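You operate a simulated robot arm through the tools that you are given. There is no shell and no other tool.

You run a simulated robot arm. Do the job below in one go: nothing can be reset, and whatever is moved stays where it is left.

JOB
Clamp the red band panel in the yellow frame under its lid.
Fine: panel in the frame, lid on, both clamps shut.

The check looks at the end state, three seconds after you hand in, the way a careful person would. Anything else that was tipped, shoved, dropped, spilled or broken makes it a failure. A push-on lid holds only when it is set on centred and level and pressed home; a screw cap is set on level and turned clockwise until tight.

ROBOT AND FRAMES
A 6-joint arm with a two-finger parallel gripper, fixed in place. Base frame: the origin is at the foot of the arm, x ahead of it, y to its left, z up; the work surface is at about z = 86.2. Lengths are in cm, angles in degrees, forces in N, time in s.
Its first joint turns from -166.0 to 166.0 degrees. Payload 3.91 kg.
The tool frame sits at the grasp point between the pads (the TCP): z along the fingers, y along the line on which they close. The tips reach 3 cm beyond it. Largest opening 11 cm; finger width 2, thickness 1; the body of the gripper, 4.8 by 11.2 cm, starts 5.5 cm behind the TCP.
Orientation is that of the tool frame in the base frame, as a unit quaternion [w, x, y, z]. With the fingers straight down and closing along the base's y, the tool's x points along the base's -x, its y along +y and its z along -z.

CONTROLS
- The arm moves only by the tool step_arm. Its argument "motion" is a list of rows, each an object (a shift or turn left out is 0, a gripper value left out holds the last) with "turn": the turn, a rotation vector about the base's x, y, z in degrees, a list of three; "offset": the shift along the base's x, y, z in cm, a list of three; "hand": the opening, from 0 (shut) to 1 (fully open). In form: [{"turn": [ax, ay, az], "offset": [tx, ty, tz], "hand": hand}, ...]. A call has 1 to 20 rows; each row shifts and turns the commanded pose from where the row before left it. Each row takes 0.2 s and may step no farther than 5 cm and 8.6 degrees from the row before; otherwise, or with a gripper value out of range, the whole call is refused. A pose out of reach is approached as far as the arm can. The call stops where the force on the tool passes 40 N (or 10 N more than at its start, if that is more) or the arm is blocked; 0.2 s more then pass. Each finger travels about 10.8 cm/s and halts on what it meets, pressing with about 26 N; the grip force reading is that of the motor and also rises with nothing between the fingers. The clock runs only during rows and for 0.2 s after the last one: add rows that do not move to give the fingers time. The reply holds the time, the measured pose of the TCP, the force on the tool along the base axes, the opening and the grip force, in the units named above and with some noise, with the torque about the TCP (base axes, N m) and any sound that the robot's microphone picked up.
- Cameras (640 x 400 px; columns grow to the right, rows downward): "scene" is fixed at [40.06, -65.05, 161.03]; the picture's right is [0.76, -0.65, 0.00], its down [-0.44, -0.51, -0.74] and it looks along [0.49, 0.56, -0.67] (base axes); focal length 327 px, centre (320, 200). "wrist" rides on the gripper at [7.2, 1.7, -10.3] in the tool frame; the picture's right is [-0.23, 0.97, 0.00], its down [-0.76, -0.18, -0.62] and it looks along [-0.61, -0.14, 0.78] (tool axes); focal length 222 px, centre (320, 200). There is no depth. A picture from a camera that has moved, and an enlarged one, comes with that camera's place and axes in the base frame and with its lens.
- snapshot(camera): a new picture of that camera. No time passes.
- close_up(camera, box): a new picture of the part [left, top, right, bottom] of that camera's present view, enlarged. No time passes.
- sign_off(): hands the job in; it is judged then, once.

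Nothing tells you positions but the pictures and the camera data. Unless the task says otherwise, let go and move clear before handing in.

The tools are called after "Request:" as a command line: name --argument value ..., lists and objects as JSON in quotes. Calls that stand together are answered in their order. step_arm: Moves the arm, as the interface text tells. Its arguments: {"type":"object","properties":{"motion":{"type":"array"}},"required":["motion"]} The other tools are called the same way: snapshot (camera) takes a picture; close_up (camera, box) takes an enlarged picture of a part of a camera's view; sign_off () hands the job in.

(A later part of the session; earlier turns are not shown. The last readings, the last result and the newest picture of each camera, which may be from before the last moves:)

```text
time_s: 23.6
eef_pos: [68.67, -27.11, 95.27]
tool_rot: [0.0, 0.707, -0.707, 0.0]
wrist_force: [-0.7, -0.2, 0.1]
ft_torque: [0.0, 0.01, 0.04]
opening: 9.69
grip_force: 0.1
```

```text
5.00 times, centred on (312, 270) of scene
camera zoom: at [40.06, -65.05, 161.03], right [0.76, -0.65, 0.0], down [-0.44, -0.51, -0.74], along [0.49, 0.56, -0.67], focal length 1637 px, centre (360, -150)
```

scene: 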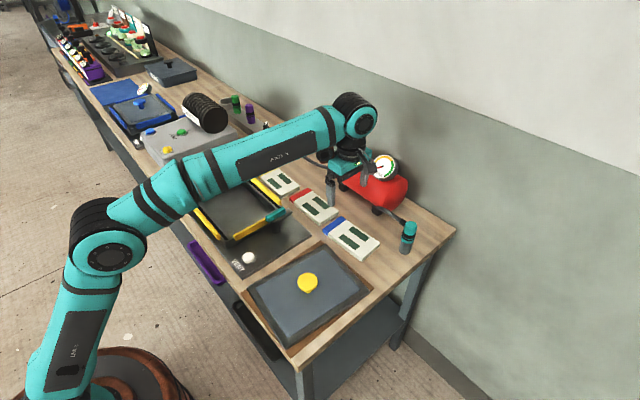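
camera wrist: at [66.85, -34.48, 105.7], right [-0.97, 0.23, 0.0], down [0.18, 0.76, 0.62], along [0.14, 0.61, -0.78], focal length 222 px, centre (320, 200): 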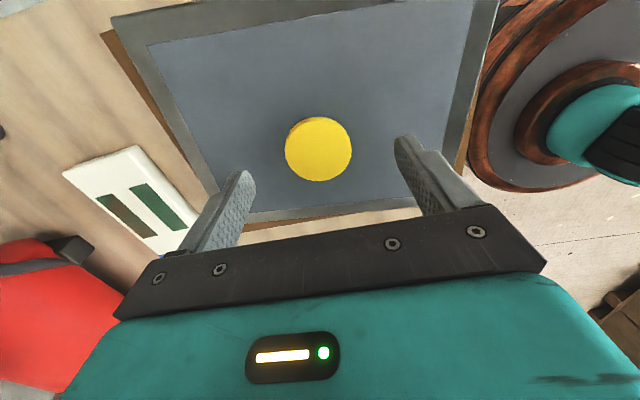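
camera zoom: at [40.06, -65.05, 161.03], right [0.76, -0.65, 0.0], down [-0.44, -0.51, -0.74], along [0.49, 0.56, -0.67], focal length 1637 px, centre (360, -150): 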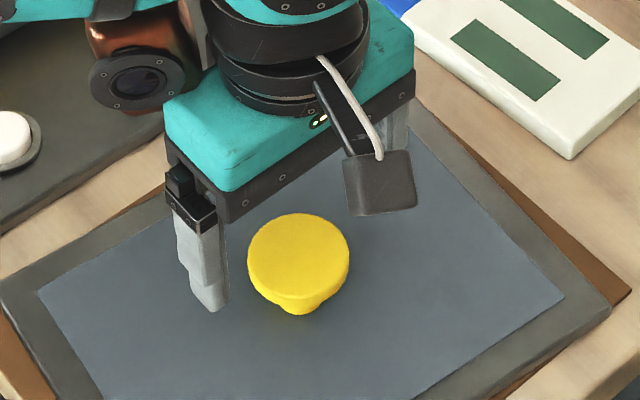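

The knob sits between the fingers and only needs about -0.2 in y. I'll lower in small steps until the tips are just above the lid surface.

Request:
step_arm --motion '[{"offset": [0, -0.2, -1.2]}, {"offset": [0, 0, -1.0]}, {"offset": [0, 0, -0.5]}, {"offset": [0, 0, -0.3]}, {}]'

Request:
close_up --camera "scene" --box '[264, 230, 360, 310]'

Request:
snapshot --camera "wrist"

```text
time_s: 24.8
eef_pos: [68.66, -27.47, 92.52]
tool_rot: [0.0, -0.707, 0.708, 0.0]
wrist_force: [-0.4, 1.0, -0.5]
ft_torque: [0.0, 0.0, 0.02]
opening: 9.66
grip_force: 0.1
```

```text
5.00 times, centred on (312, 270) of scene
camera zoom: at [40.06, -65.05, 161.03], right [0.76, -0.65, 0.0], down [-0.44, -0.51, -0.74], along [0.49, 0.56, -0.67], focal length 1637 px, centre (360, -150)
```

zoom: 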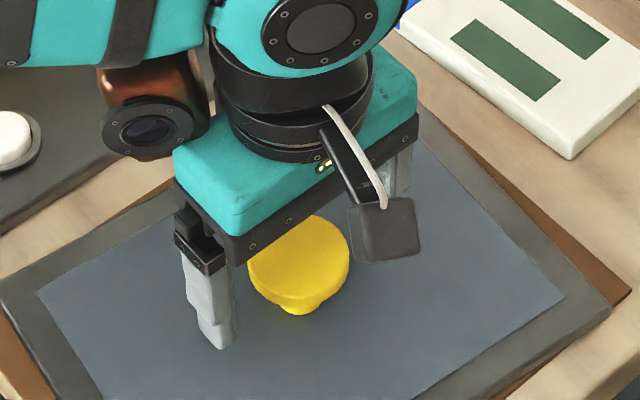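

```text
taken
camera wrist: at [66.86, -34.78, 102.75], right [-0.97, 0.23, 0.0], down [0.18, 0.76, 0.62], along [0.14, 0.61, -0.78], focal length 222 px, centre (320, 200)
```

wrist: 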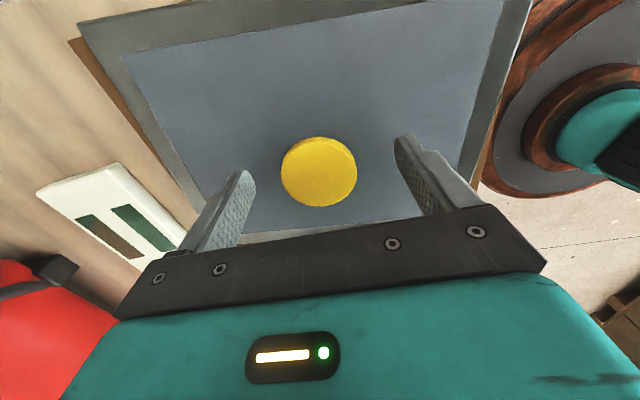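

The tips are still above the lid with no contact. I'll lower another 0.8 cm and close on the knob.

Request:
step_arm --motion '[{"offset": [0, -0.15, -0.3]}, {"offset": [0, 0, -0.3]}, {"offset": [0, 0, -0.2]}, {}]'

Request:
close_up --camera "scene" --box '[274, 240, 338, 293]'

```text
time_s: 25.8
eef_pos: [68.79, -27.66, 91.48]
tool_rot: [0.0, -0.707, 0.707, 0.0]
wrist_force: [-0.4, -1.2, -0.1]
ft_torque: [-0.02, -0.01, 0.01]
opening: 9.69
grip_force: 0.2
```

```text
7.55 times, centred on (306, 266) of scene
camera zoom: at [40.06, -65.05, 161.03], right [0.76, -0.65, 0.0], down [-0.44, -0.51, -0.74], along [0.49, 0.56, -0.67], focal length 2470 px, centre (426, -302)
```

zoom: 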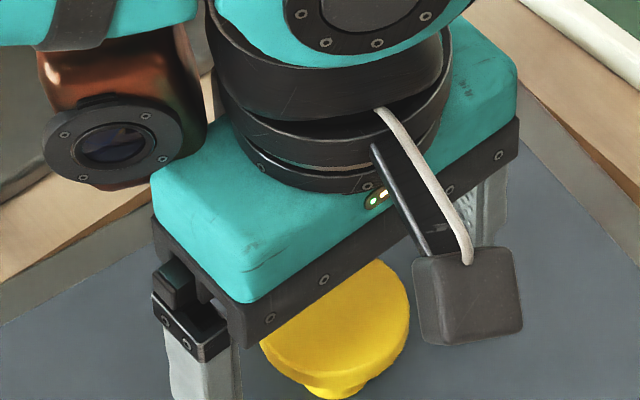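

No contact yet. I'll close gradually on the knob disc, which should meet at about 5 cm.

Request:
step_arm --motion '[{"hand": 0.7}, {"hand": 0.58}, {"hand": 0.52}, {"hand": 0.48}, {"hand": 0.44}, {"hand": 0.4}, {"hand": 0.36}, {}, {}]'

Request:
snapshot --camera "wrist"

Request:
close_up --camera "scene" --box '[236, 220, 380, 340]'

```text
time_s: 27.8
eef_pos: [68.68, -27.54, 91.5]
tool_rot: [-0.001, 0.708, -0.707, 0.0]
wrist_force: [5.6, 0.6, 2.3]
ft_torque: [-0.07, -0.15, 0.06]
opening: 5.11
grip_force: 26.3
```

```text
taken
camera wrist: at [66.91, -34.98, 101.84], right [-0.97, 0.23, 0.0], down [0.18, 0.76, 0.62], along [0.14, 0.61, -0.78], focal length 222 px, centre (320, 200)
```

wrist: 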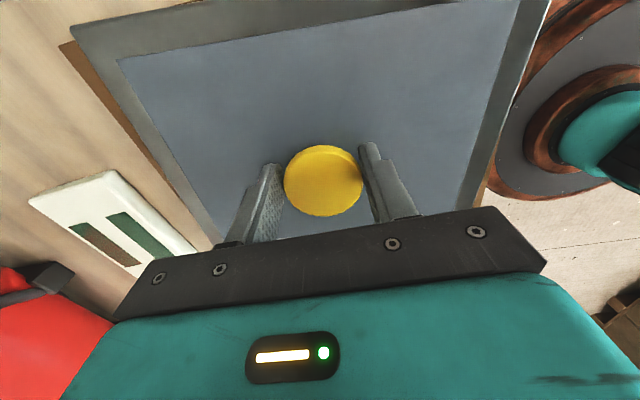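

```text
3.33 times, centred on (308, 280) of scene
camera zoom: at [40.06, -65.05, 161.03], right [0.76, -0.65, 0.0], down [-0.44, -0.51, -0.74], along [0.49, 0.56, -0.67], focal length 1091 px, centre (360, -67)
```

zoom: 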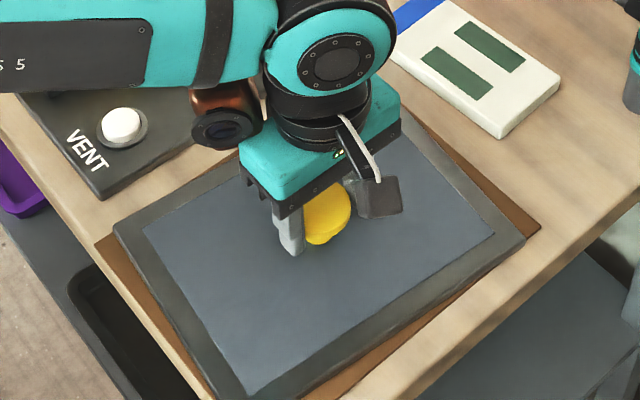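

The knob is gripped at 5.1 cm. I'll lift slowly by a couple of centimetres and check the weight and level.

Request:
step_arm --motion '[{"offset": [0, 0, 0.5]}, {"offset": [0, 0, 0.7]}, {"offset": [0, 0, 1]}, {"offset": [0, 0, 1.5]}, {}, {}]'

Request:
snapshot --camera "wrist"

Request:
close_up --camera "scene" --box '[236, 220, 380, 340]'

```text
time_s: 29.2
eef_pos: [68.87, -27.71, 95.03]
tool_rot: [0.0, 0.707, -0.707, 0.0]
wrist_force: [-0.3, 0.3, -3.9]
ft_torque: [-0.05, 0.04, -0.03]
opening: 5.1
grip_force: 26.9
```

```text
taken
camera wrist: at [66.92, -34.92, 105.49], right [-0.97, 0.23, 0.0], down [0.18, 0.76, 0.62], along [0.14, 0.61, -0.78], focal length 222 px, centre (320, 200)
```

wrist: 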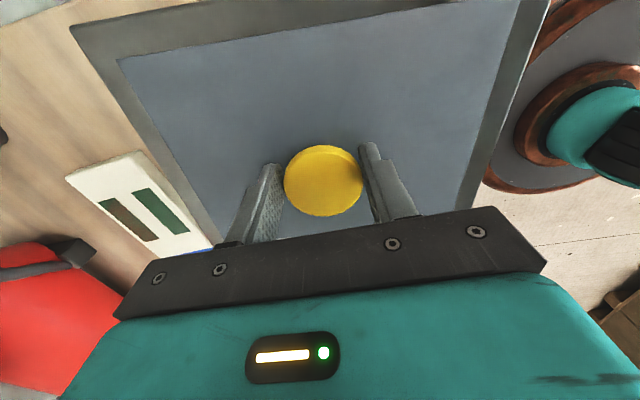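

```text
3.33 times, centred on (308, 280) of scene
camera zoom: at [40.06, -65.05, 161.03], right [0.76, -0.65, 0.0], down [-0.44, -0.51, -0.74], along [0.49, 0.56, -0.67], focal length 1091 px, centre (360, -67)
```

zoom: 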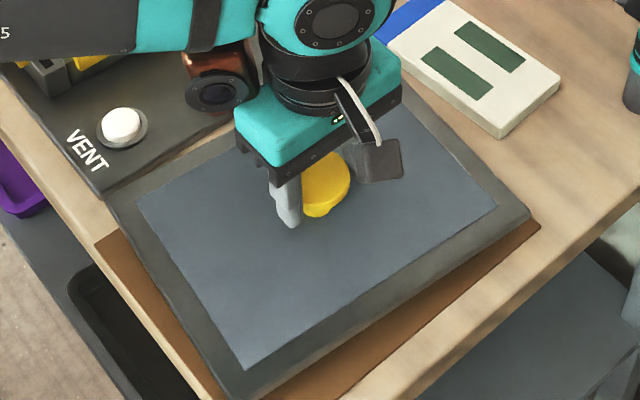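

The lid weighs about 4 N and lifted level, with no shift in the grip. I'll enlarge the view to measure how the lid sits relative to the gripper.

Request:
close_up --camera "wrist" --box '[50, 0, 300, 260]'

Request:
close_up --camera "wrist" --box '[350, 0, 570, 230]'

Request:
snapshot --camera "scene"

```text
1.54 times, centred on (175, 130) of wrist
camera zoom: at [66.92, -34.92, 105.49], right [-0.97, 0.23, 0.0], down [0.18, 0.76, 0.62], along [0.14, 0.61, -0.78], focal length 342 px, centre (543, 308)
```

zoom: 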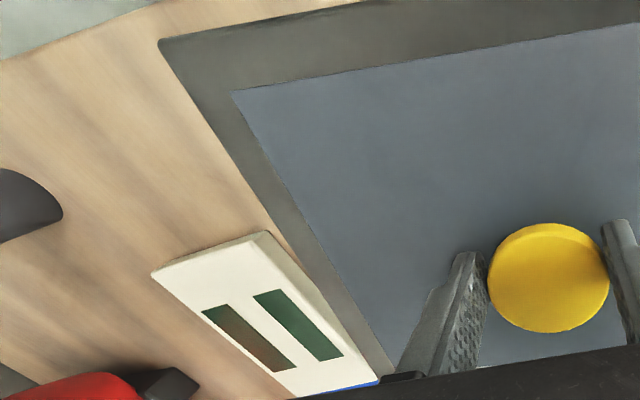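

```text
1.74 times, centred on (460, 115) of wrist
camera zoom: at [66.92, -34.92, 105.49], right [-0.97, 0.23, 0.0], down [0.18, 0.76, 0.62], along [0.14, 0.61, -0.78], focal length 386 px, centre (76, 348)
```

zoom: 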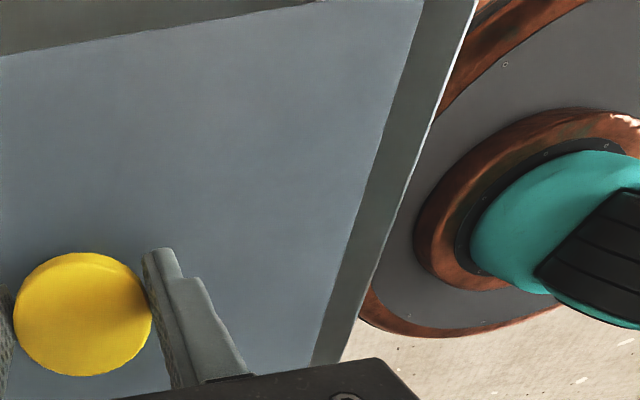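

```text
taken
```

scene: 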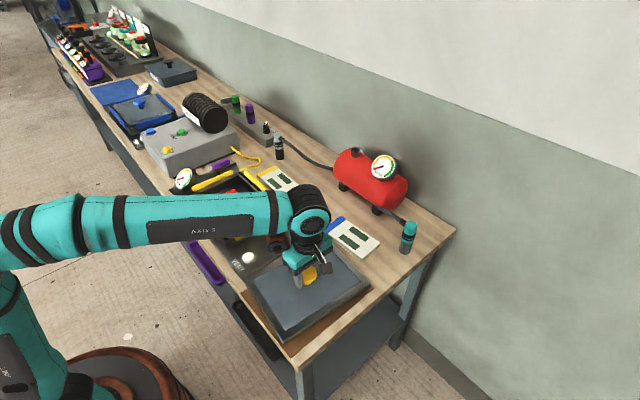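

The lid is gripped at the knob's centre, with its long axis at about -5.6°. The frame opening is centred near (69.8, 11.45). I'll raise the lid, then carry it over the frame while turning it -84.4° so its long side runs along y.

Request:
step_arm --motion '[{"offset": [0, 0, 3.2]}, {"offset": [0, 0, 3.2]}, {"offset": [0, 0, 3.2]}, {"turn": [0, 0, -8.44], "offset": [0.124, 3.911, 0]}, {"turn": [0, 0, -8.44], "offset": [0.124, 3.911, 0]}, {"turn": [0, 0, -8.44], "offset": [0.124, 3.911, 0]}, {"turn": [0, 0, -8.44], "offset": [0.124, 3.911, 0]}, {"turn": [0, 0, -8.44], "offset": [0.124, 3.911, 0]}, {"turn": [0, 0, -8.44], "offset": [0.124, 3.911, 0]}, {"turn": [0, 0, -8.44], "offset": [0.124, 3.911, 0]}, {"turn": [0, 0, -8.44], "offset": [0.124, 3.911, 0]}, {"turn": [0, 0, -8.44], "offset": [0.124, 3.911, 0]}, {"turn": [0, 0, -8.44], "offset": [0.124, 3.911, 0]}, {}, {}]'

Request:
snapshot --camera "scene"

Request:
snapshot --camera "wrist"

```text
time_s: 32.4
eef_pos: [69.94, 11.55, 104.81]
tool_rot: [0.0, -0.049, 0.999, 0.0]
wrist_force: [0.3, 0.6, -4.0]
ft_torque: [-0.01, 0.04, 0.01]
opening: 5.05
grip_force: 26.1
```

```text
taken
```

scene: 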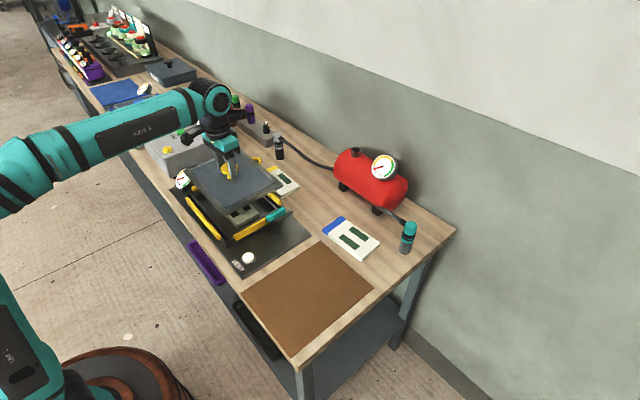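

```text
taken
camera wrist: at [62.46, 12.41, 115.21], right [0.13, 0.99, 0.0], down [0.78, -0.1, 0.62], along [0.62, -0.08, -0.78], focal length 222 px, centre (320, 200)
```

wrist: 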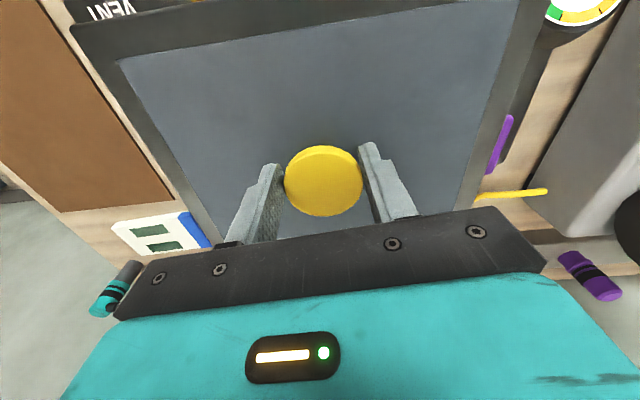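

The lid hangs over the frame, turned the right way. I'll check the alignment of its edges with the frame in the scene view.

Request:
close_up --camera "scene" --box '[160, 130, 320, 260]'

Request:
close_up --camera "wrist" --box '[50, 0, 300, 260]'

Request:
close_up --camera "wrist" --box '[350, 0, 570, 230]'

```text
3.08 times, centred on (240, 195) of scene
camera zoom: at [40.06, -65.05, 161.03], right [0.76, -0.65, 0.0], down [-0.44, -0.51, -0.74], along [0.49, 0.56, -0.67], focal length 1007 px, centre (566, 215)
```

zoom: 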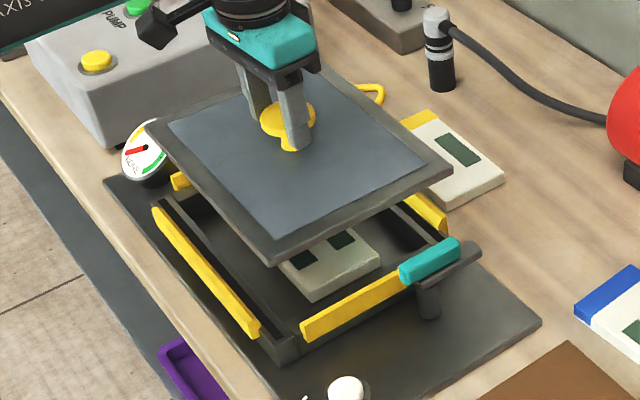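

```text
1.54 times, centred on (175, 130) of wrist
camera zoom: at [62.46, 12.41, 115.21], right [0.13, 0.99, 0.0], down [0.78, -0.1, 0.62], along [0.62, -0.08, -0.78], focal length 342 px, centre (543, 308)
```

zoom: 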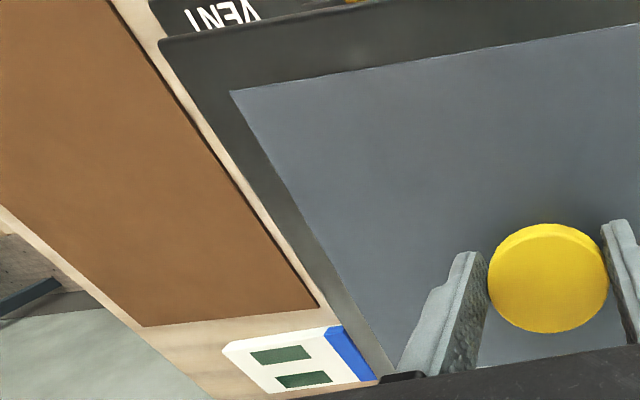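

```text
1.74 times, centred on (460, 115) of wrist
camera zoom: at [62.46, 12.41, 115.21], right [0.13, 0.99, 0.0], down [0.78, -0.1, 0.62], along [0.62, -0.08, -0.78], focal length 386 px, centre (76, 348)
```

zoom: 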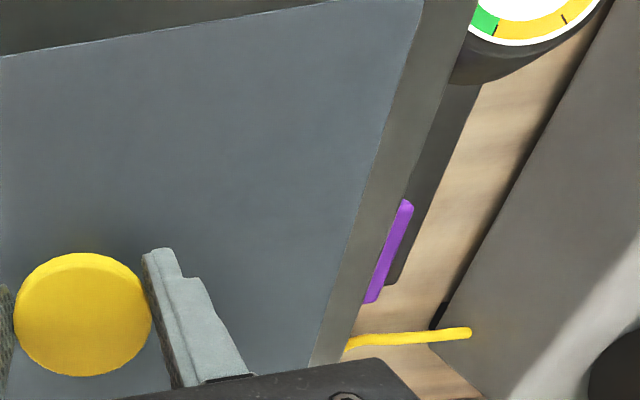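

The lid looks square to the frame and centred on the gripper. I'll lower it to just above the strips and check again.

Request:
step_arm --motion '[{"offset": [0, 0, -2]}, {"offset": [0, 0, -2]}, {"offset": [0, 0, -1.5]}, {"offset": [0, 0, -0.8]}, {}]'

Request:
close_up --camera "scene" --box '[160, 130, 320, 260]'

Request:
snapshot --camera "wrist"

```text
time_s: 33.6
eef_pos: [70.05, 11.41, 98.61]
tool_rot: [0.0, -0.049, 0.999, 0.0]
wrist_force: [-0.1, 0.6, -4.8]
ft_torque: [-0.01, 0.01, 0.02]
opening: 5.08
grip_force: 25.8
```

```text
3.08 times, centred on (240, 195) of scene
camera zoom: at [40.06, -65.05, 161.03], right [0.76, -0.65, 0.0], down [-0.44, -0.51, -0.74], along [0.49, 0.56, -0.67], focal length 1007 px, centre (566, 215)
```

zoom: 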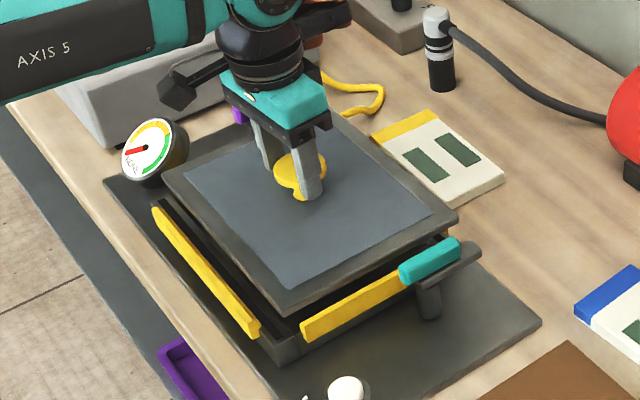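

```text
taken
camera wrist: at [62.48, 12.35, 108.85], right [0.13, 0.99, 0.0], down [0.78, -0.1, 0.62], along [0.62, -0.08, -0.78], focal length 222 px, centre (320, 200)
```

wrist: 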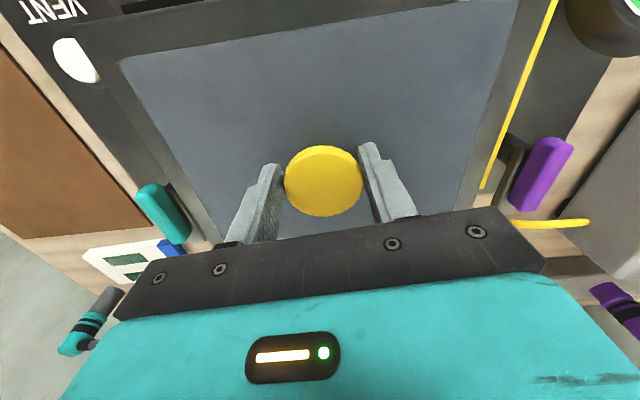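

The lid is just above the strips. I'll zoom on its edges to compare the gaps before lowering into the guides.

Request:
close_up --camera "scene" --box '[190, 190, 270, 250]'

Request:
close_up --camera "scene" --box '[225, 160, 305, 220]'

Request:
close_up --camera "wrist" --box '[440, 0, 600, 220]'

Request:
close_up --camera "wrist" --box '[40, 0, 280, 250]'

```text
6.67 times, centred on (230, 220) of scene
camera zoom: at [40.06, -65.05, 161.03], right [0.76, -0.65, 0.0], down [-0.44, -0.51, -0.74], along [0.49, 0.56, -0.67], focal length 2182 px, centre (920, 67)
```

zoom: 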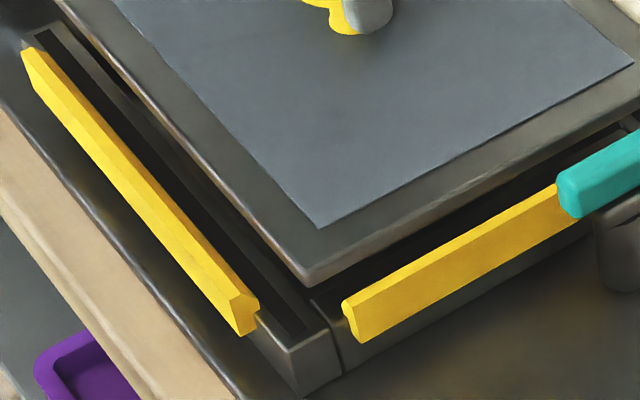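

```text
6.67 times, centred on (265, 190) of scene
camera zoom: at [40.06, -65.05, 161.03], right [0.76, -0.65, 0.0], down [-0.44, -0.51, -0.74], along [0.49, 0.56, -0.67], focal length 2182 px, centre (687, 267)
```

zoom: 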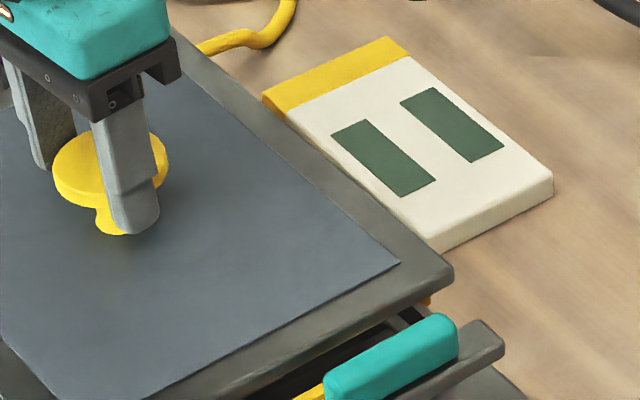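

```text
1.82 times, centred on (520, 110) of wrist
camera zoom: at [62.48, 12.35, 108.85], right [0.13, 0.99, 0.0], down [0.78, -0.1, 0.62], along [0.62, -0.08, -0.78], focal length 404 px, centre (-44, 364)
```

zoom: 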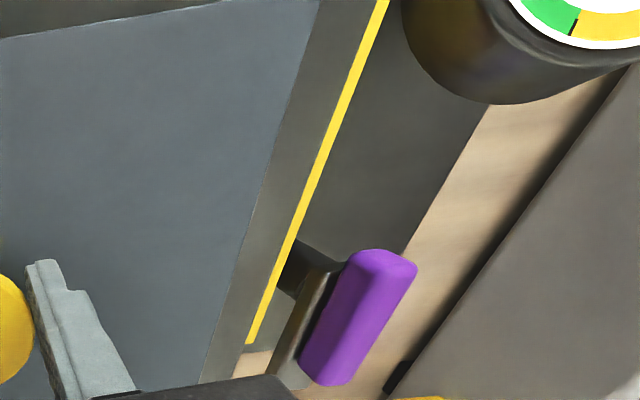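

```text
1.60 times, centred on (160, 125) of wrist
camera zoom: at [62.48, 12.35, 108.85], right [0.13, 0.99, 0.0], down [0.78, -0.1, 0.62], along [0.62, -0.08, -0.78], focal length 355 px, centre (576, 320)
```

zoom: 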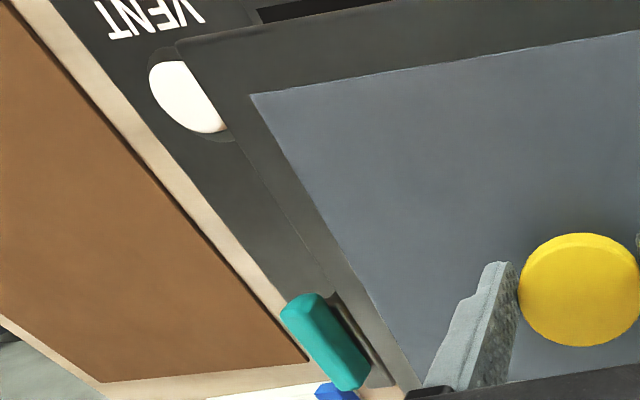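

Comparing edges, the lid sits about 0.6 cm too far in +x and perhaps 0.3 cm short in y relative to the strips. I'll shift it by that much and re-check.

Request:
step_arm --motion '[{"offset": [-0.6, 0.3, 0]}, {"offset": [0, 0, -0.5]}, {}, {}]'

Request:
close_up --camera "scene" --box '[190, 190, 270, 250]'

Request:
close_up --camera "scene" --box '[235, 175, 299, 223]'

Request:
close_up --camera "scene" --box '[170, 155, 234, 203]'

Request:
snapshot --camera "wrist"

```text
time_s: 34.6
eef_pos: [69.39, 11.78, 98.09]
tool_rot: [-0.001, -0.049, 0.999, 0.0]
wrist_force: [-0.2, 0.2, -5.3]
ft_torque: [-0.01, 0.03, 0.0]
opening: 5.11
grip_force: 25.8
```

```text
6.67 times, centred on (230, 220) of scene
camera zoom: at [40.06, -65.05, 161.03], right [0.76, -0.65, 0.0], down [-0.44, -0.51, -0.74], along [0.49, 0.56, -0.67], focal length 2182 px, centre (920, 67)
```

zoom: 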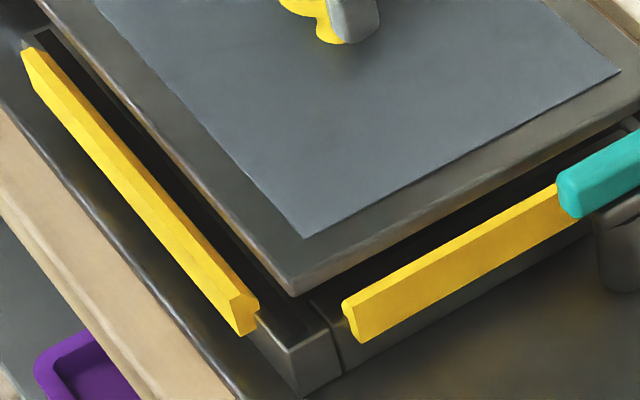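

```text
8.33 times, centred on (267, 199) of scene
camera zoom: at [40.06, -65.05, 161.03], right [0.76, -0.65, 0.0], down [-0.44, -0.51, -0.74], along [0.49, 0.56, -0.67], focal length 2728 px, centre (762, 208)
```

zoom: 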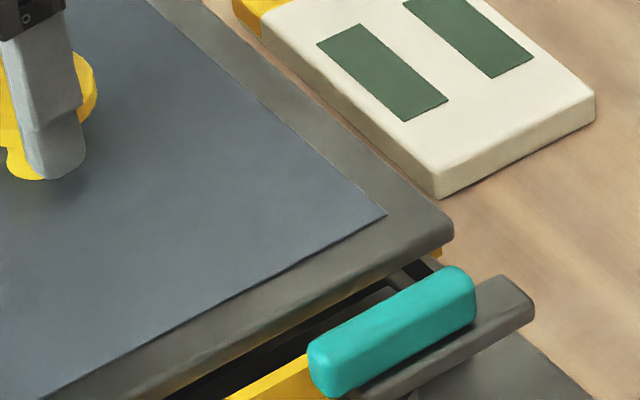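

```text
8.33 times, centred on (202, 179) of scene
camera zoom: at [40.06, -65.05, 161.03], right [0.76, -0.65, 0.0], down [-0.44, -0.51, -0.74], along [0.49, 0.56, -0.67], focal length 2728 px, centre (1303, 375)
```

zoom: 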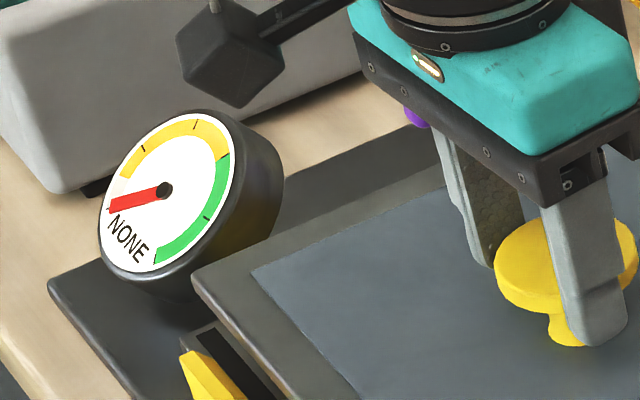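

```text
taken
camera wrist: at [61.89, 12.69, 108.4], right [0.13, 0.99, 0.0], down [0.78, -0.1, 0.62], along [0.62, -0.08, -0.78], focal length 222 px, centre (320, 200)
```

wrist: 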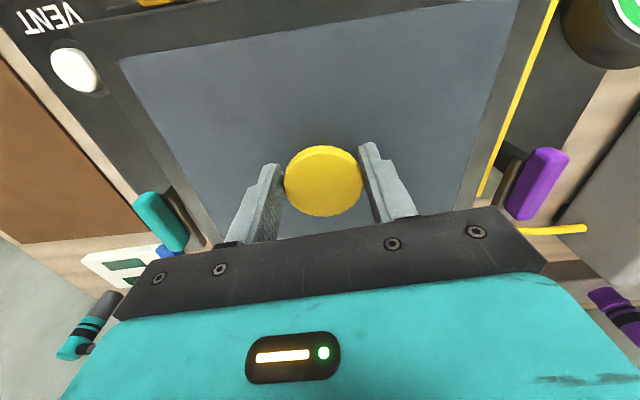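

The lid is now square to the frame, but still about 0.4 cm toward +x. I'll correct that and check once more before lowering.

Request:
step_arm --motion '[{"offset": [-0.35, 0.1, 0]}, {"offset": [0, 0, -0.4]}, {}, {}]'

Request:
close_up --camera "scene" --box '[190, 190, 270, 250]'

Request:
close_up --camera "scene" --box '[235, 175, 299, 223]'

Request:
close_up --camera "scene" --box '[180, 165, 244, 213]'

```text
time_s: 35.6
eef_pos: [69.05, 11.82, 97.69]
tool_rot: [0.0, -0.049, 0.999, 0.0]
wrist_force: [-0.3, -0.4, -3.8]
ft_torque: [-0.02, 0.05, -0.01]
opening: 5.09
grip_force: 26.4
```

```text
6.67 times, centred on (230, 220) of scene
camera zoom: at [40.06, -65.05, 161.03], right [0.76, -0.65, 0.0], down [-0.44, -0.51, -0.74], along [0.49, 0.56, -0.67], focal length 2182 px, centre (920, 67)
```

zoom: 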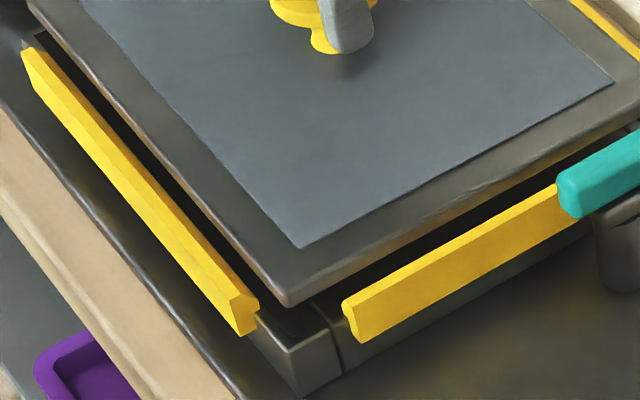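

```text
8.33 times, centred on (267, 199) of scene
camera zoom: at [40.06, -65.05, 161.03], right [0.76, -0.65, 0.0], down [-0.44, -0.51, -0.74], along [0.49, 0.56, -0.67], focal length 2728 px, centre (762, 208)
```

zoom: 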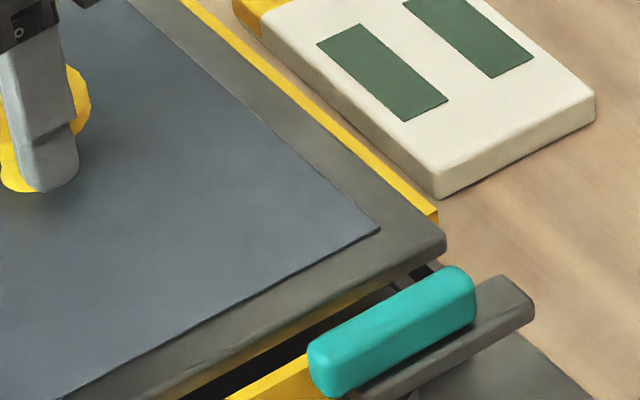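

```text
8.33 times, centred on (212, 189) of scene
camera zoom: at [40.06, -65.05, 161.03], right [0.76, -0.65, 0.0], down [-0.44, -0.51, -0.74], along [0.49, 0.56, -0.67], focal length 2728 px, centre (1220, 292)
```

zoom: 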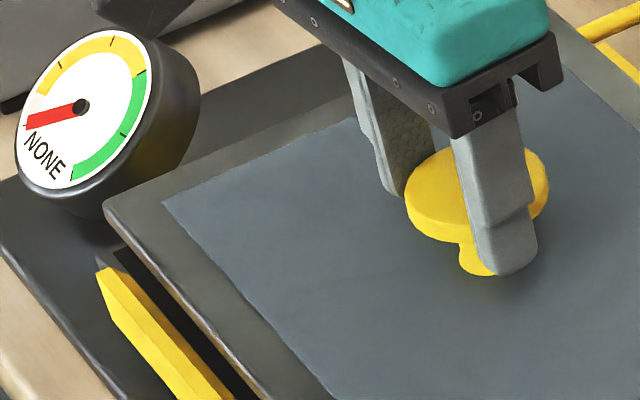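

In x the lid now has even gaps. Looking at walls, strips and clamps together, the frame centre is nearer y = 12.3, so I'll shift +0.4 in y and lower gently between the strips while watching the force.

Request:
step_arm --motion '[{"offset": [0, 0.4, 0]}, {}, {"offset": [0, 0, -0.3]}, {"offset": [0, 0, -0.3]}, {"offset": [0, 0, -0.3]}, {}]'

Request:
close_up --camera "scene" --box '[180, 150, 308, 250]'

Request:
close_up --camera "scene" --box '[205, 195, 285, 250]'

Request:
snapshot --camera "wrist"

```text
time_s: 37.0
eef_pos: [69.01, 12.33, 96.73]
tool_rot: [0.0, -0.049, 0.999, 0.0]
wrist_force: [0.1, -0.5, -3.9]
ft_torque: [0.04, 0.07, 0.01]
opening: 5.06
grip_force: 25.8
```

```text
4.00 times, centred on (244, 200) of scene
camera zoom: at [40.06, -65.05, 161.03], right [0.76, -0.65, 0.0], down [-0.44, -0.51, -0.74], along [0.49, 0.56, -0.67], focal length 1309 px, centre (624, 200)
```

zoom: 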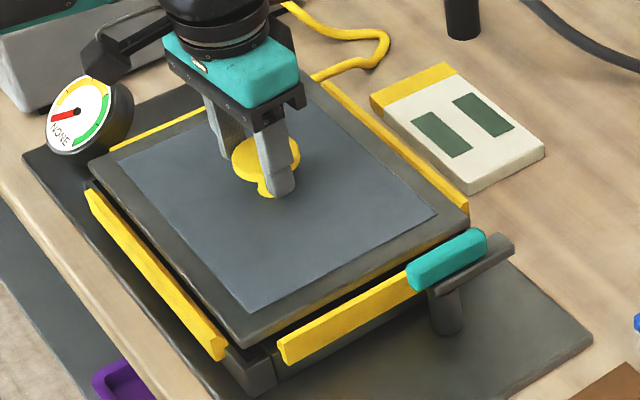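

```text
7.27 times, centred on (245, 222) of scene
camera zoom: at [40.06, -65.05, 161.03], right [0.76, -0.65, 0.0], down [-0.44, -0.51, -0.74], along [0.49, 0.56, -0.67], focal length 2380 px, centre (866, 36)
```

zoom: 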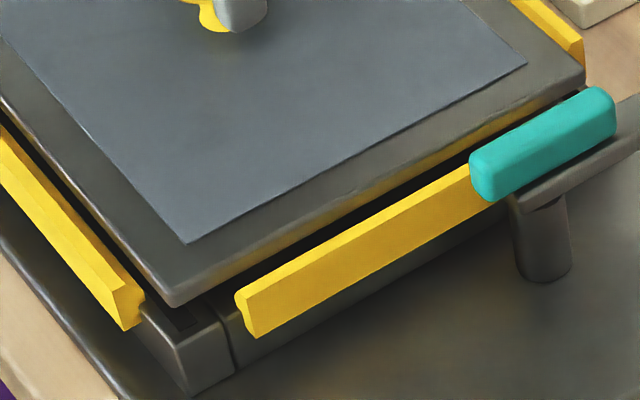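

```text
taken
camera wrist: at [61.53, 13.19, 107.08], right [0.13, 0.99, 0.0], down [0.78, -0.1, 0.62], along [0.62, -0.08, -0.78], focal length 222 px, centre (320, 200)
```

wrist: 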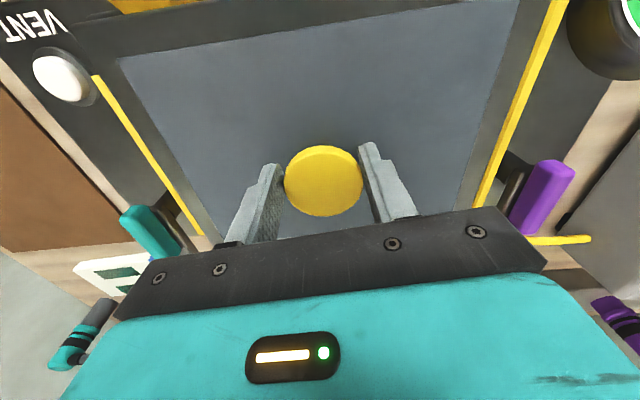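

Slivers of both end strips are now visible evenly around the lid, so it is centred. I'll keep lowering in small steps until it seats.

Request:
step_arm --motion '[{"offset": [-0.05, 0, -0.3]}, {"offset": [0, 0, -0.3]}, {"offset": [0, 0, -0.2]}, {}]'

Request:
close_up --camera "scene" --box '[180, 150, 308, 250]'

```text
time_s: 38.0
eef_pos: [69.07, 12.41, 96.05]
tool_rot: [0.0, -0.048, 0.999, 0.0]
wrist_force: [0.4, -0.4, -3.3]
ft_torque: [-0.01, 0.02, -0.01]
opening: 5.1
grip_force: 25.2
```

```text
4.00 times, centred on (244, 200) of scene
camera zoom: at [40.06, -65.05, 161.03], right [0.76, -0.65, 0.0], down [-0.44, -0.51, -0.74], along [0.49, 0.56, -0.67], focal length 1309 px, centre (624, 200)
```

zoom: 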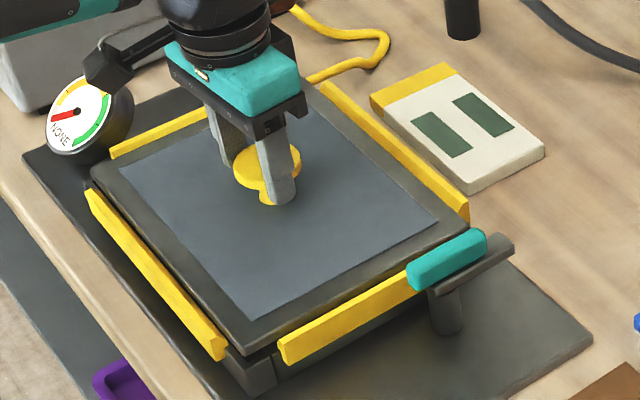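

Request:
step_arm --motion '[{"offset": [0, 0, -0.2]}, {"offset": [0, 0, -0.2]}, {}]'

Request:
close_up --camera "scene" --box '[205, 195, 285, 250]'

```text
time_s: 38.8
eef_pos: [68.99, 12.26, 95.49]
tool_rot: [0.0, -0.049, 0.999, 0.0]
wrist_force: [3.3, -0.1, -1.6]
ft_torque: [0.06, 0.0, 0.18]
opening: 5.1
grip_force: 25.8
```

```text
7.27 times, centred on (245, 222) of scene
camera zoom: at [40.06, -65.05, 161.03], right [0.76, -0.65, 0.0], down [-0.44, -0.51, -0.74], along [0.49, 0.56, -0.67], focal length 2380 px, centre (866, 36)
```

zoom: 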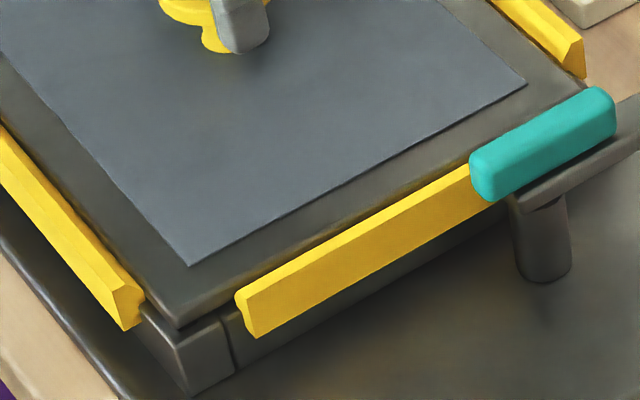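

There's slight contact on the -x strip near the front, with 3 N pushing +x. I'll ease the lid +0.15 cm in x with a tiny counter-turn and continue down.

Request:
step_arm --motion '[{"turn": [0, 0, 0.4], "offset": [0.2, 0, 0]}, {}, {"offset": [0, 0, -0.15]}, {"offset": [0, 0, -0.15]}, {}]'

Request:
close_up --camera "scene" --box '[205, 195, 285, 250]'

Request:
snapshot --camera "wrist"

```text
time_s: 40.0
eef_pos: [69.1, 12.37, 95.47]
tool_rot: [0.002, -0.052, 0.999, 0.001]
wrist_force: [0.4, 2.3, 20.3]
ft_torque: [0.08, -0.25, 0.09]
opening: 5.12
grip_force: 26.2
```

```text
7.27 times, centred on (245, 222) of scene
camera zoom: at [40.06, -65.05, 161.03], right [0.76, -0.65, 0.0], down [-0.44, -0.51, -0.74], along [0.49, 0.56, -0.67], focal length 2380 px, centre (866, 36)
```

zoom: 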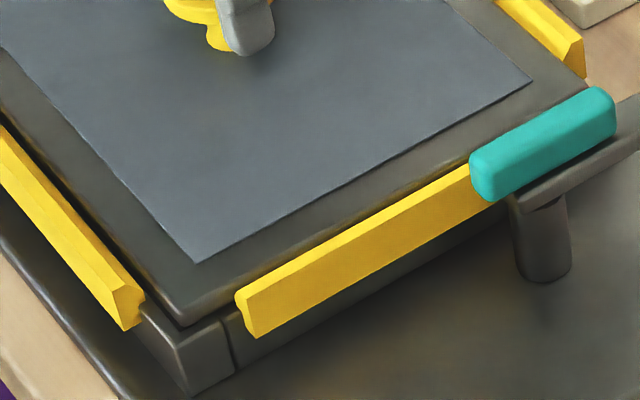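

```text
taken
camera wrist: at [61.58, 13.14, 105.65], right [0.12, 0.99, 0.0], down [0.78, -0.1, 0.62], along [0.62, -0.08, -0.78], focal length 222 px, centre (320, 200)
```

wrist: 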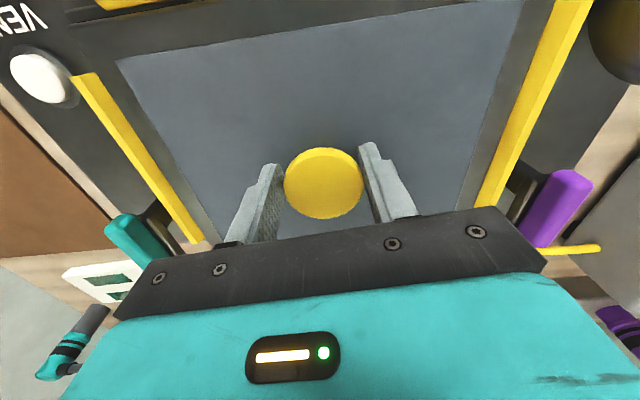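

The lid now bears on the rim with 20 N, and the reaction is nearly central. I'll press it home a little further and listen for any sound.

Request:
step_arm --motion '[{"offset": [0, 0, -0.1]}, {}, {"offset": [0, 0, -0.05]}, {}]'

Request:
close_up --camera "scene" --box '[180, 150, 308, 250]'

Request:
close_up --camera "wrist" --box '[60, 0, 300, 250]'

Request:
close_up --camera "wrist" --box '[380, 0, 620, 250]'

```text
time_s: 41.0
eef_pos: [69.11, 12.34, 95.17]
tool_rot: [0.001, -0.053, 0.999, 0.0]
wrist_force: [-1.7, 6.3, 20.6]
ft_torque: [0.19, -0.19, 0.15]
opening: 5.07
grip_force: 25.9
```

```text
4.00 times, centred on (244, 200) of scene
camera zoom: at [40.06, -65.05, 161.03], right [0.76, -0.65, 0.0], down [-0.44, -0.51, -0.74], along [0.49, 0.56, -0.67], focal length 1309 px, centre (624, 200)
```

zoom: 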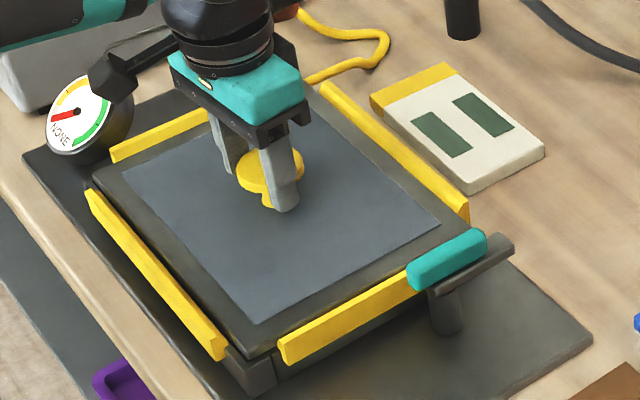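

```text
1.60 times, centred on (180, 125) of wrist
camera zoom: at [61.57, 13.14, 105.49], right [0.12, 0.99, 0.0], down [0.78, -0.1, 0.62], along [0.62, -0.08, -0.78], focal length 355 px, centre (544, 320)
```

zoom: 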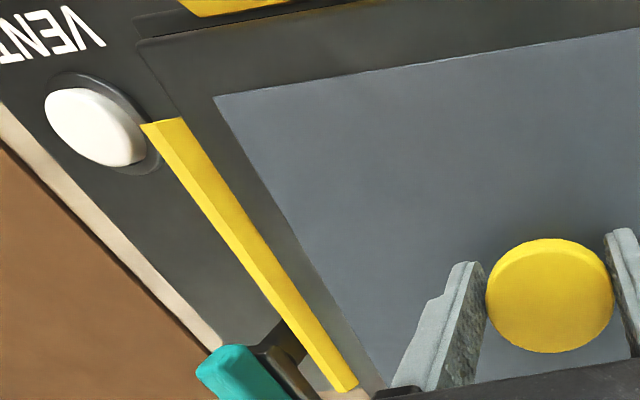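

```text
1.60 times, centred on (500, 125) of wrist
camera zoom: at [61.57, 13.14, 105.49], right [0.12, 0.99, 0.0], down [0.78, -0.1, 0.62], along [0.62, -0.08, -0.78], focal length 355 px, centre (32, 320)
```

zoom: 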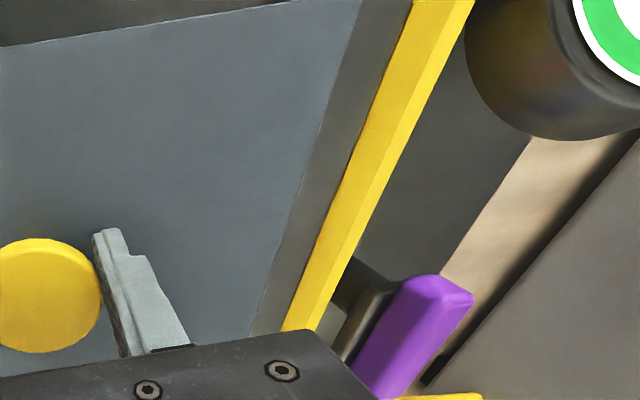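

The vertical force stayed near 20 N while the lid went down slightly, with 6 N sideways in +y. I'll inspect the lid edges against the rim before pressing harder.

Request:
close_up --camera "scene" --box '[215, 215, 263, 251]'

Request:
close_up --camera "scene" --box '[258, 185, 314, 227]'

Request:
close_up --camera "scene" --box '[190, 170, 238, 206]'

```text
11.11 times, centred on (239, 233) of scene
camera zoom: at [40.06, -65.05, 161.03], right [0.76, -0.65, 0.0], down [-0.44, -0.51, -0.74], along [0.49, 0.56, -0.67], focal length 3637 px, centre (1220, -167)
```

zoom: 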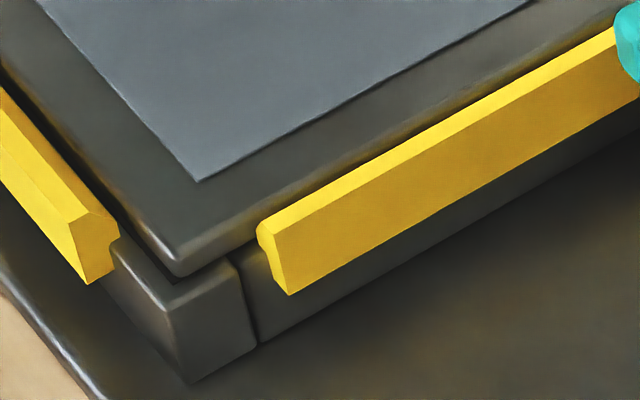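

```text
9.52 times, centred on (286, 206) of scene
camera zoom: at [40.06, -65.05, 161.03], right [0.76, -0.65, 0.0], down [-0.44, -0.51, -0.74], along [0.49, 0.56, -0.67], focal length 3117 px, centre (644, 143)
```

zoom: 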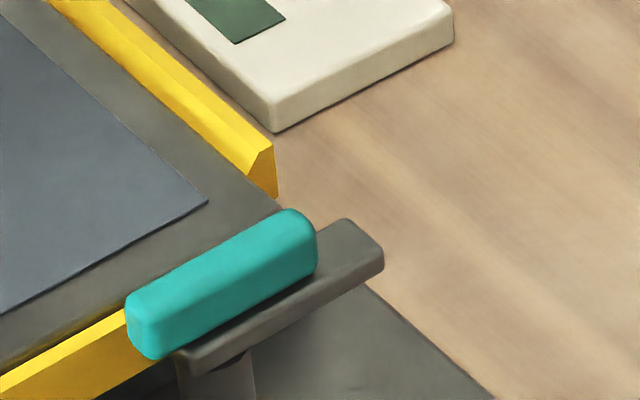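

```text
11.11 times, centred on (214, 188) of scene
camera zoom: at [40.06, -65.05, 161.03], right [0.76, -0.65, 0.0], down [-0.44, -0.51, -0.74], along [0.49, 0.56, -0.67], focal length 3637 px, centre (1498, 333)
```

zoom: 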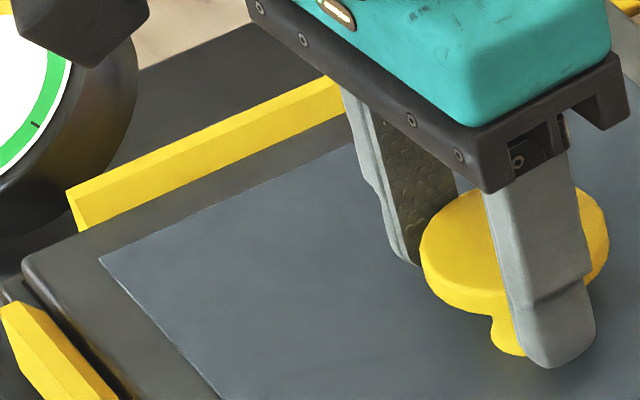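

The reaction force is central, so the lid is bearing all round on the rim, and the grip just slipped slightly on the knob. I'll relax, open the fingers, rise and inspect.

Request:
step_arm --motion '[{"offset": [0, 0, 0.15]}, {"hand": 0.5}, {"hand": 0.6}, {"hand": 0.75}, {"hand": 0.85}, {}, {"offset": [0, 0, 1]}, {"offset": [0, 0, 2]}, {"offset": [0, 0, 4]}, {"offset": [0, 0, 4]}, {"offset": [0, 0, 4]}, {}]'

Request:
snapshot --camera "wrist"

Request:
close_up --camera "scene" --box '[170, 140, 310, 250]'

```text
time_s: 43.6
eef_pos: [69.09, 12.2, 110.37]
tool_rot: [0.0, -0.053, 0.999, 0.0]
wrist_force: [-0.9, -0.3, 0.5]
ft_torque: [-0.02, 0.0, -0.01]
opening: 9.36
grip_force: 0.0
```

```text
taken
camera wrist: at [61.58, 12.97, 120.66], right [0.12, 0.99, 0.0], down [0.78, -0.1, 0.62], along [0.62, -0.08, -0.78], focal length 222 px, centre (320, 200)
```

wrist: 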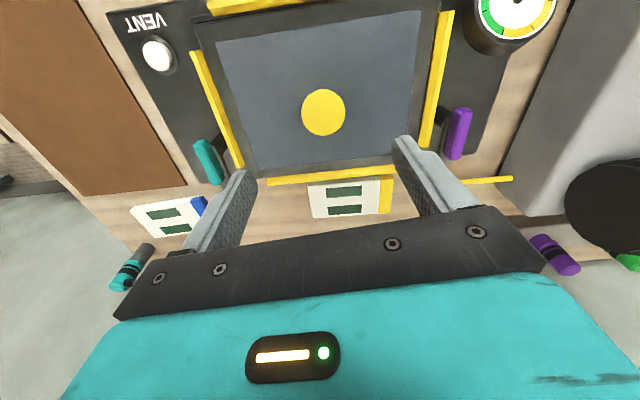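

```text
3.64 times, centred on (240, 195) of scene
camera zoom: at [40.06, -65.05, 161.03], right [0.76, -0.65, 0.0], down [-0.44, -0.51, -0.74], along [0.49, 0.56, -0.67], focal length 1190 px, centre (611, 218)
```

zoom: 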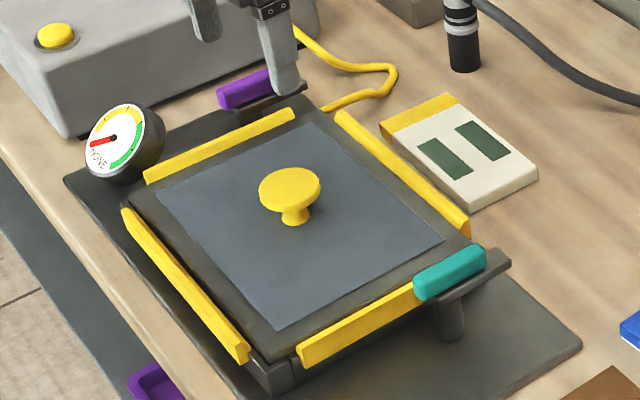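

The lid lies in the frame between all four strips. I'll zoom in to check that it is level, centred and down on the rim.

Request:
close_up --camera "wrist" --box '[170, 0, 490, 200]'

Request:
close_up --camera "scene" --box '[215, 205, 279, 253]'

Request:
close_up --camera "scene" --box '[185, 155, 265, 215]'

Request:
close_up --camera "scene" --box '[250, 165, 314, 225]'

```text
2.00 times, centred on (330, 100) of wrist
camera zoom: at [61.58, 12.97, 120.66], right [0.12, 0.99, 0.0], down [0.78, -0.1, 0.62], along [0.62, -0.08, -0.78], focal length 444 px, centre (300, 400)
```

zoom: 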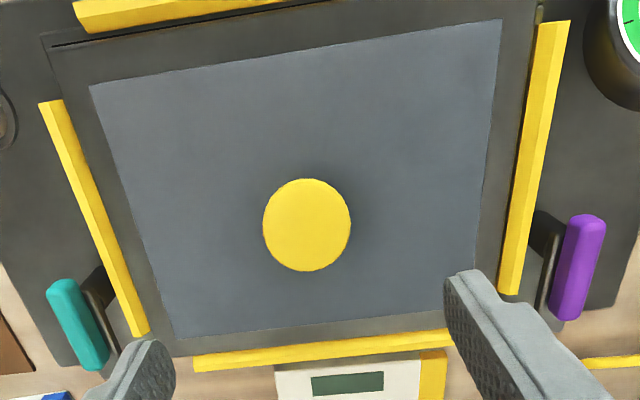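

```text
8.33 times, centred on (247, 229) of scene
camera zoom: at [40.06, -65.05, 161.03], right [0.76, -0.65, 0.0], down [-0.44, -0.51, -0.74], along [0.49, 0.56, -0.67], focal length 2728 px, centre (928, -42)
```

zoom: 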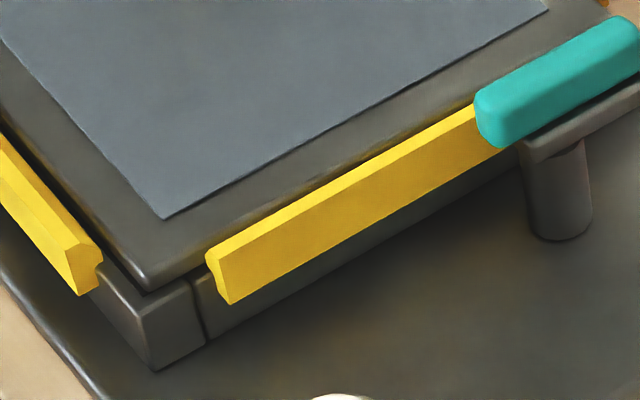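

```text
6.67 times, centred on (225, 185) of scene
camera zoom: at [40.06, -65.05, 161.03], right [0.76, -0.65, 0.0], down [-0.44, -0.51, -0.74], along [0.49, 0.56, -0.67], focal length 2182 px, centre (953, 300)
```

zoom: 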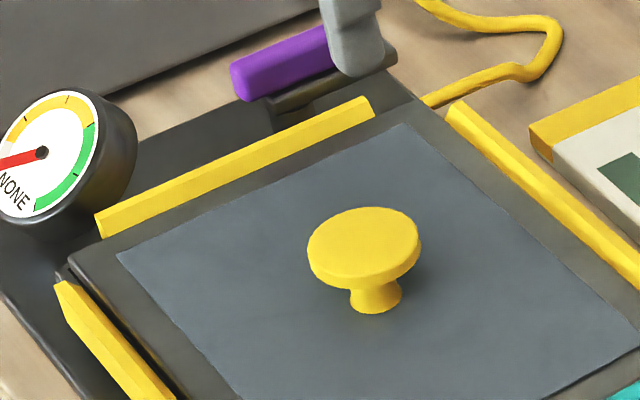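

```text
6.67 times, centred on (282, 195) of scene
camera zoom: at [40.06, -65.05, 161.03], right [0.76, -0.65, 0.0], down [-0.44, -0.51, -0.74], along [0.49, 0.56, -0.67], focal length 2182 px, centre (573, 233)
```

zoom: 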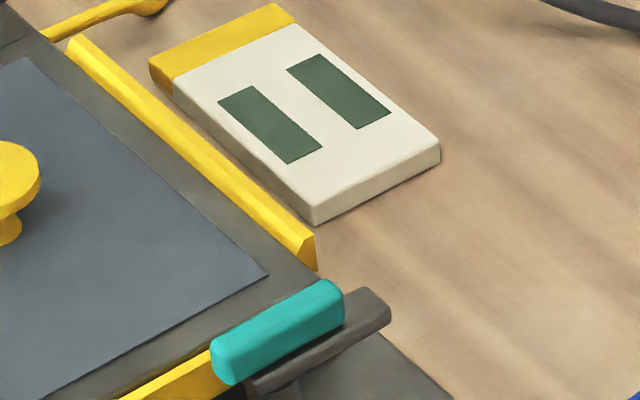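

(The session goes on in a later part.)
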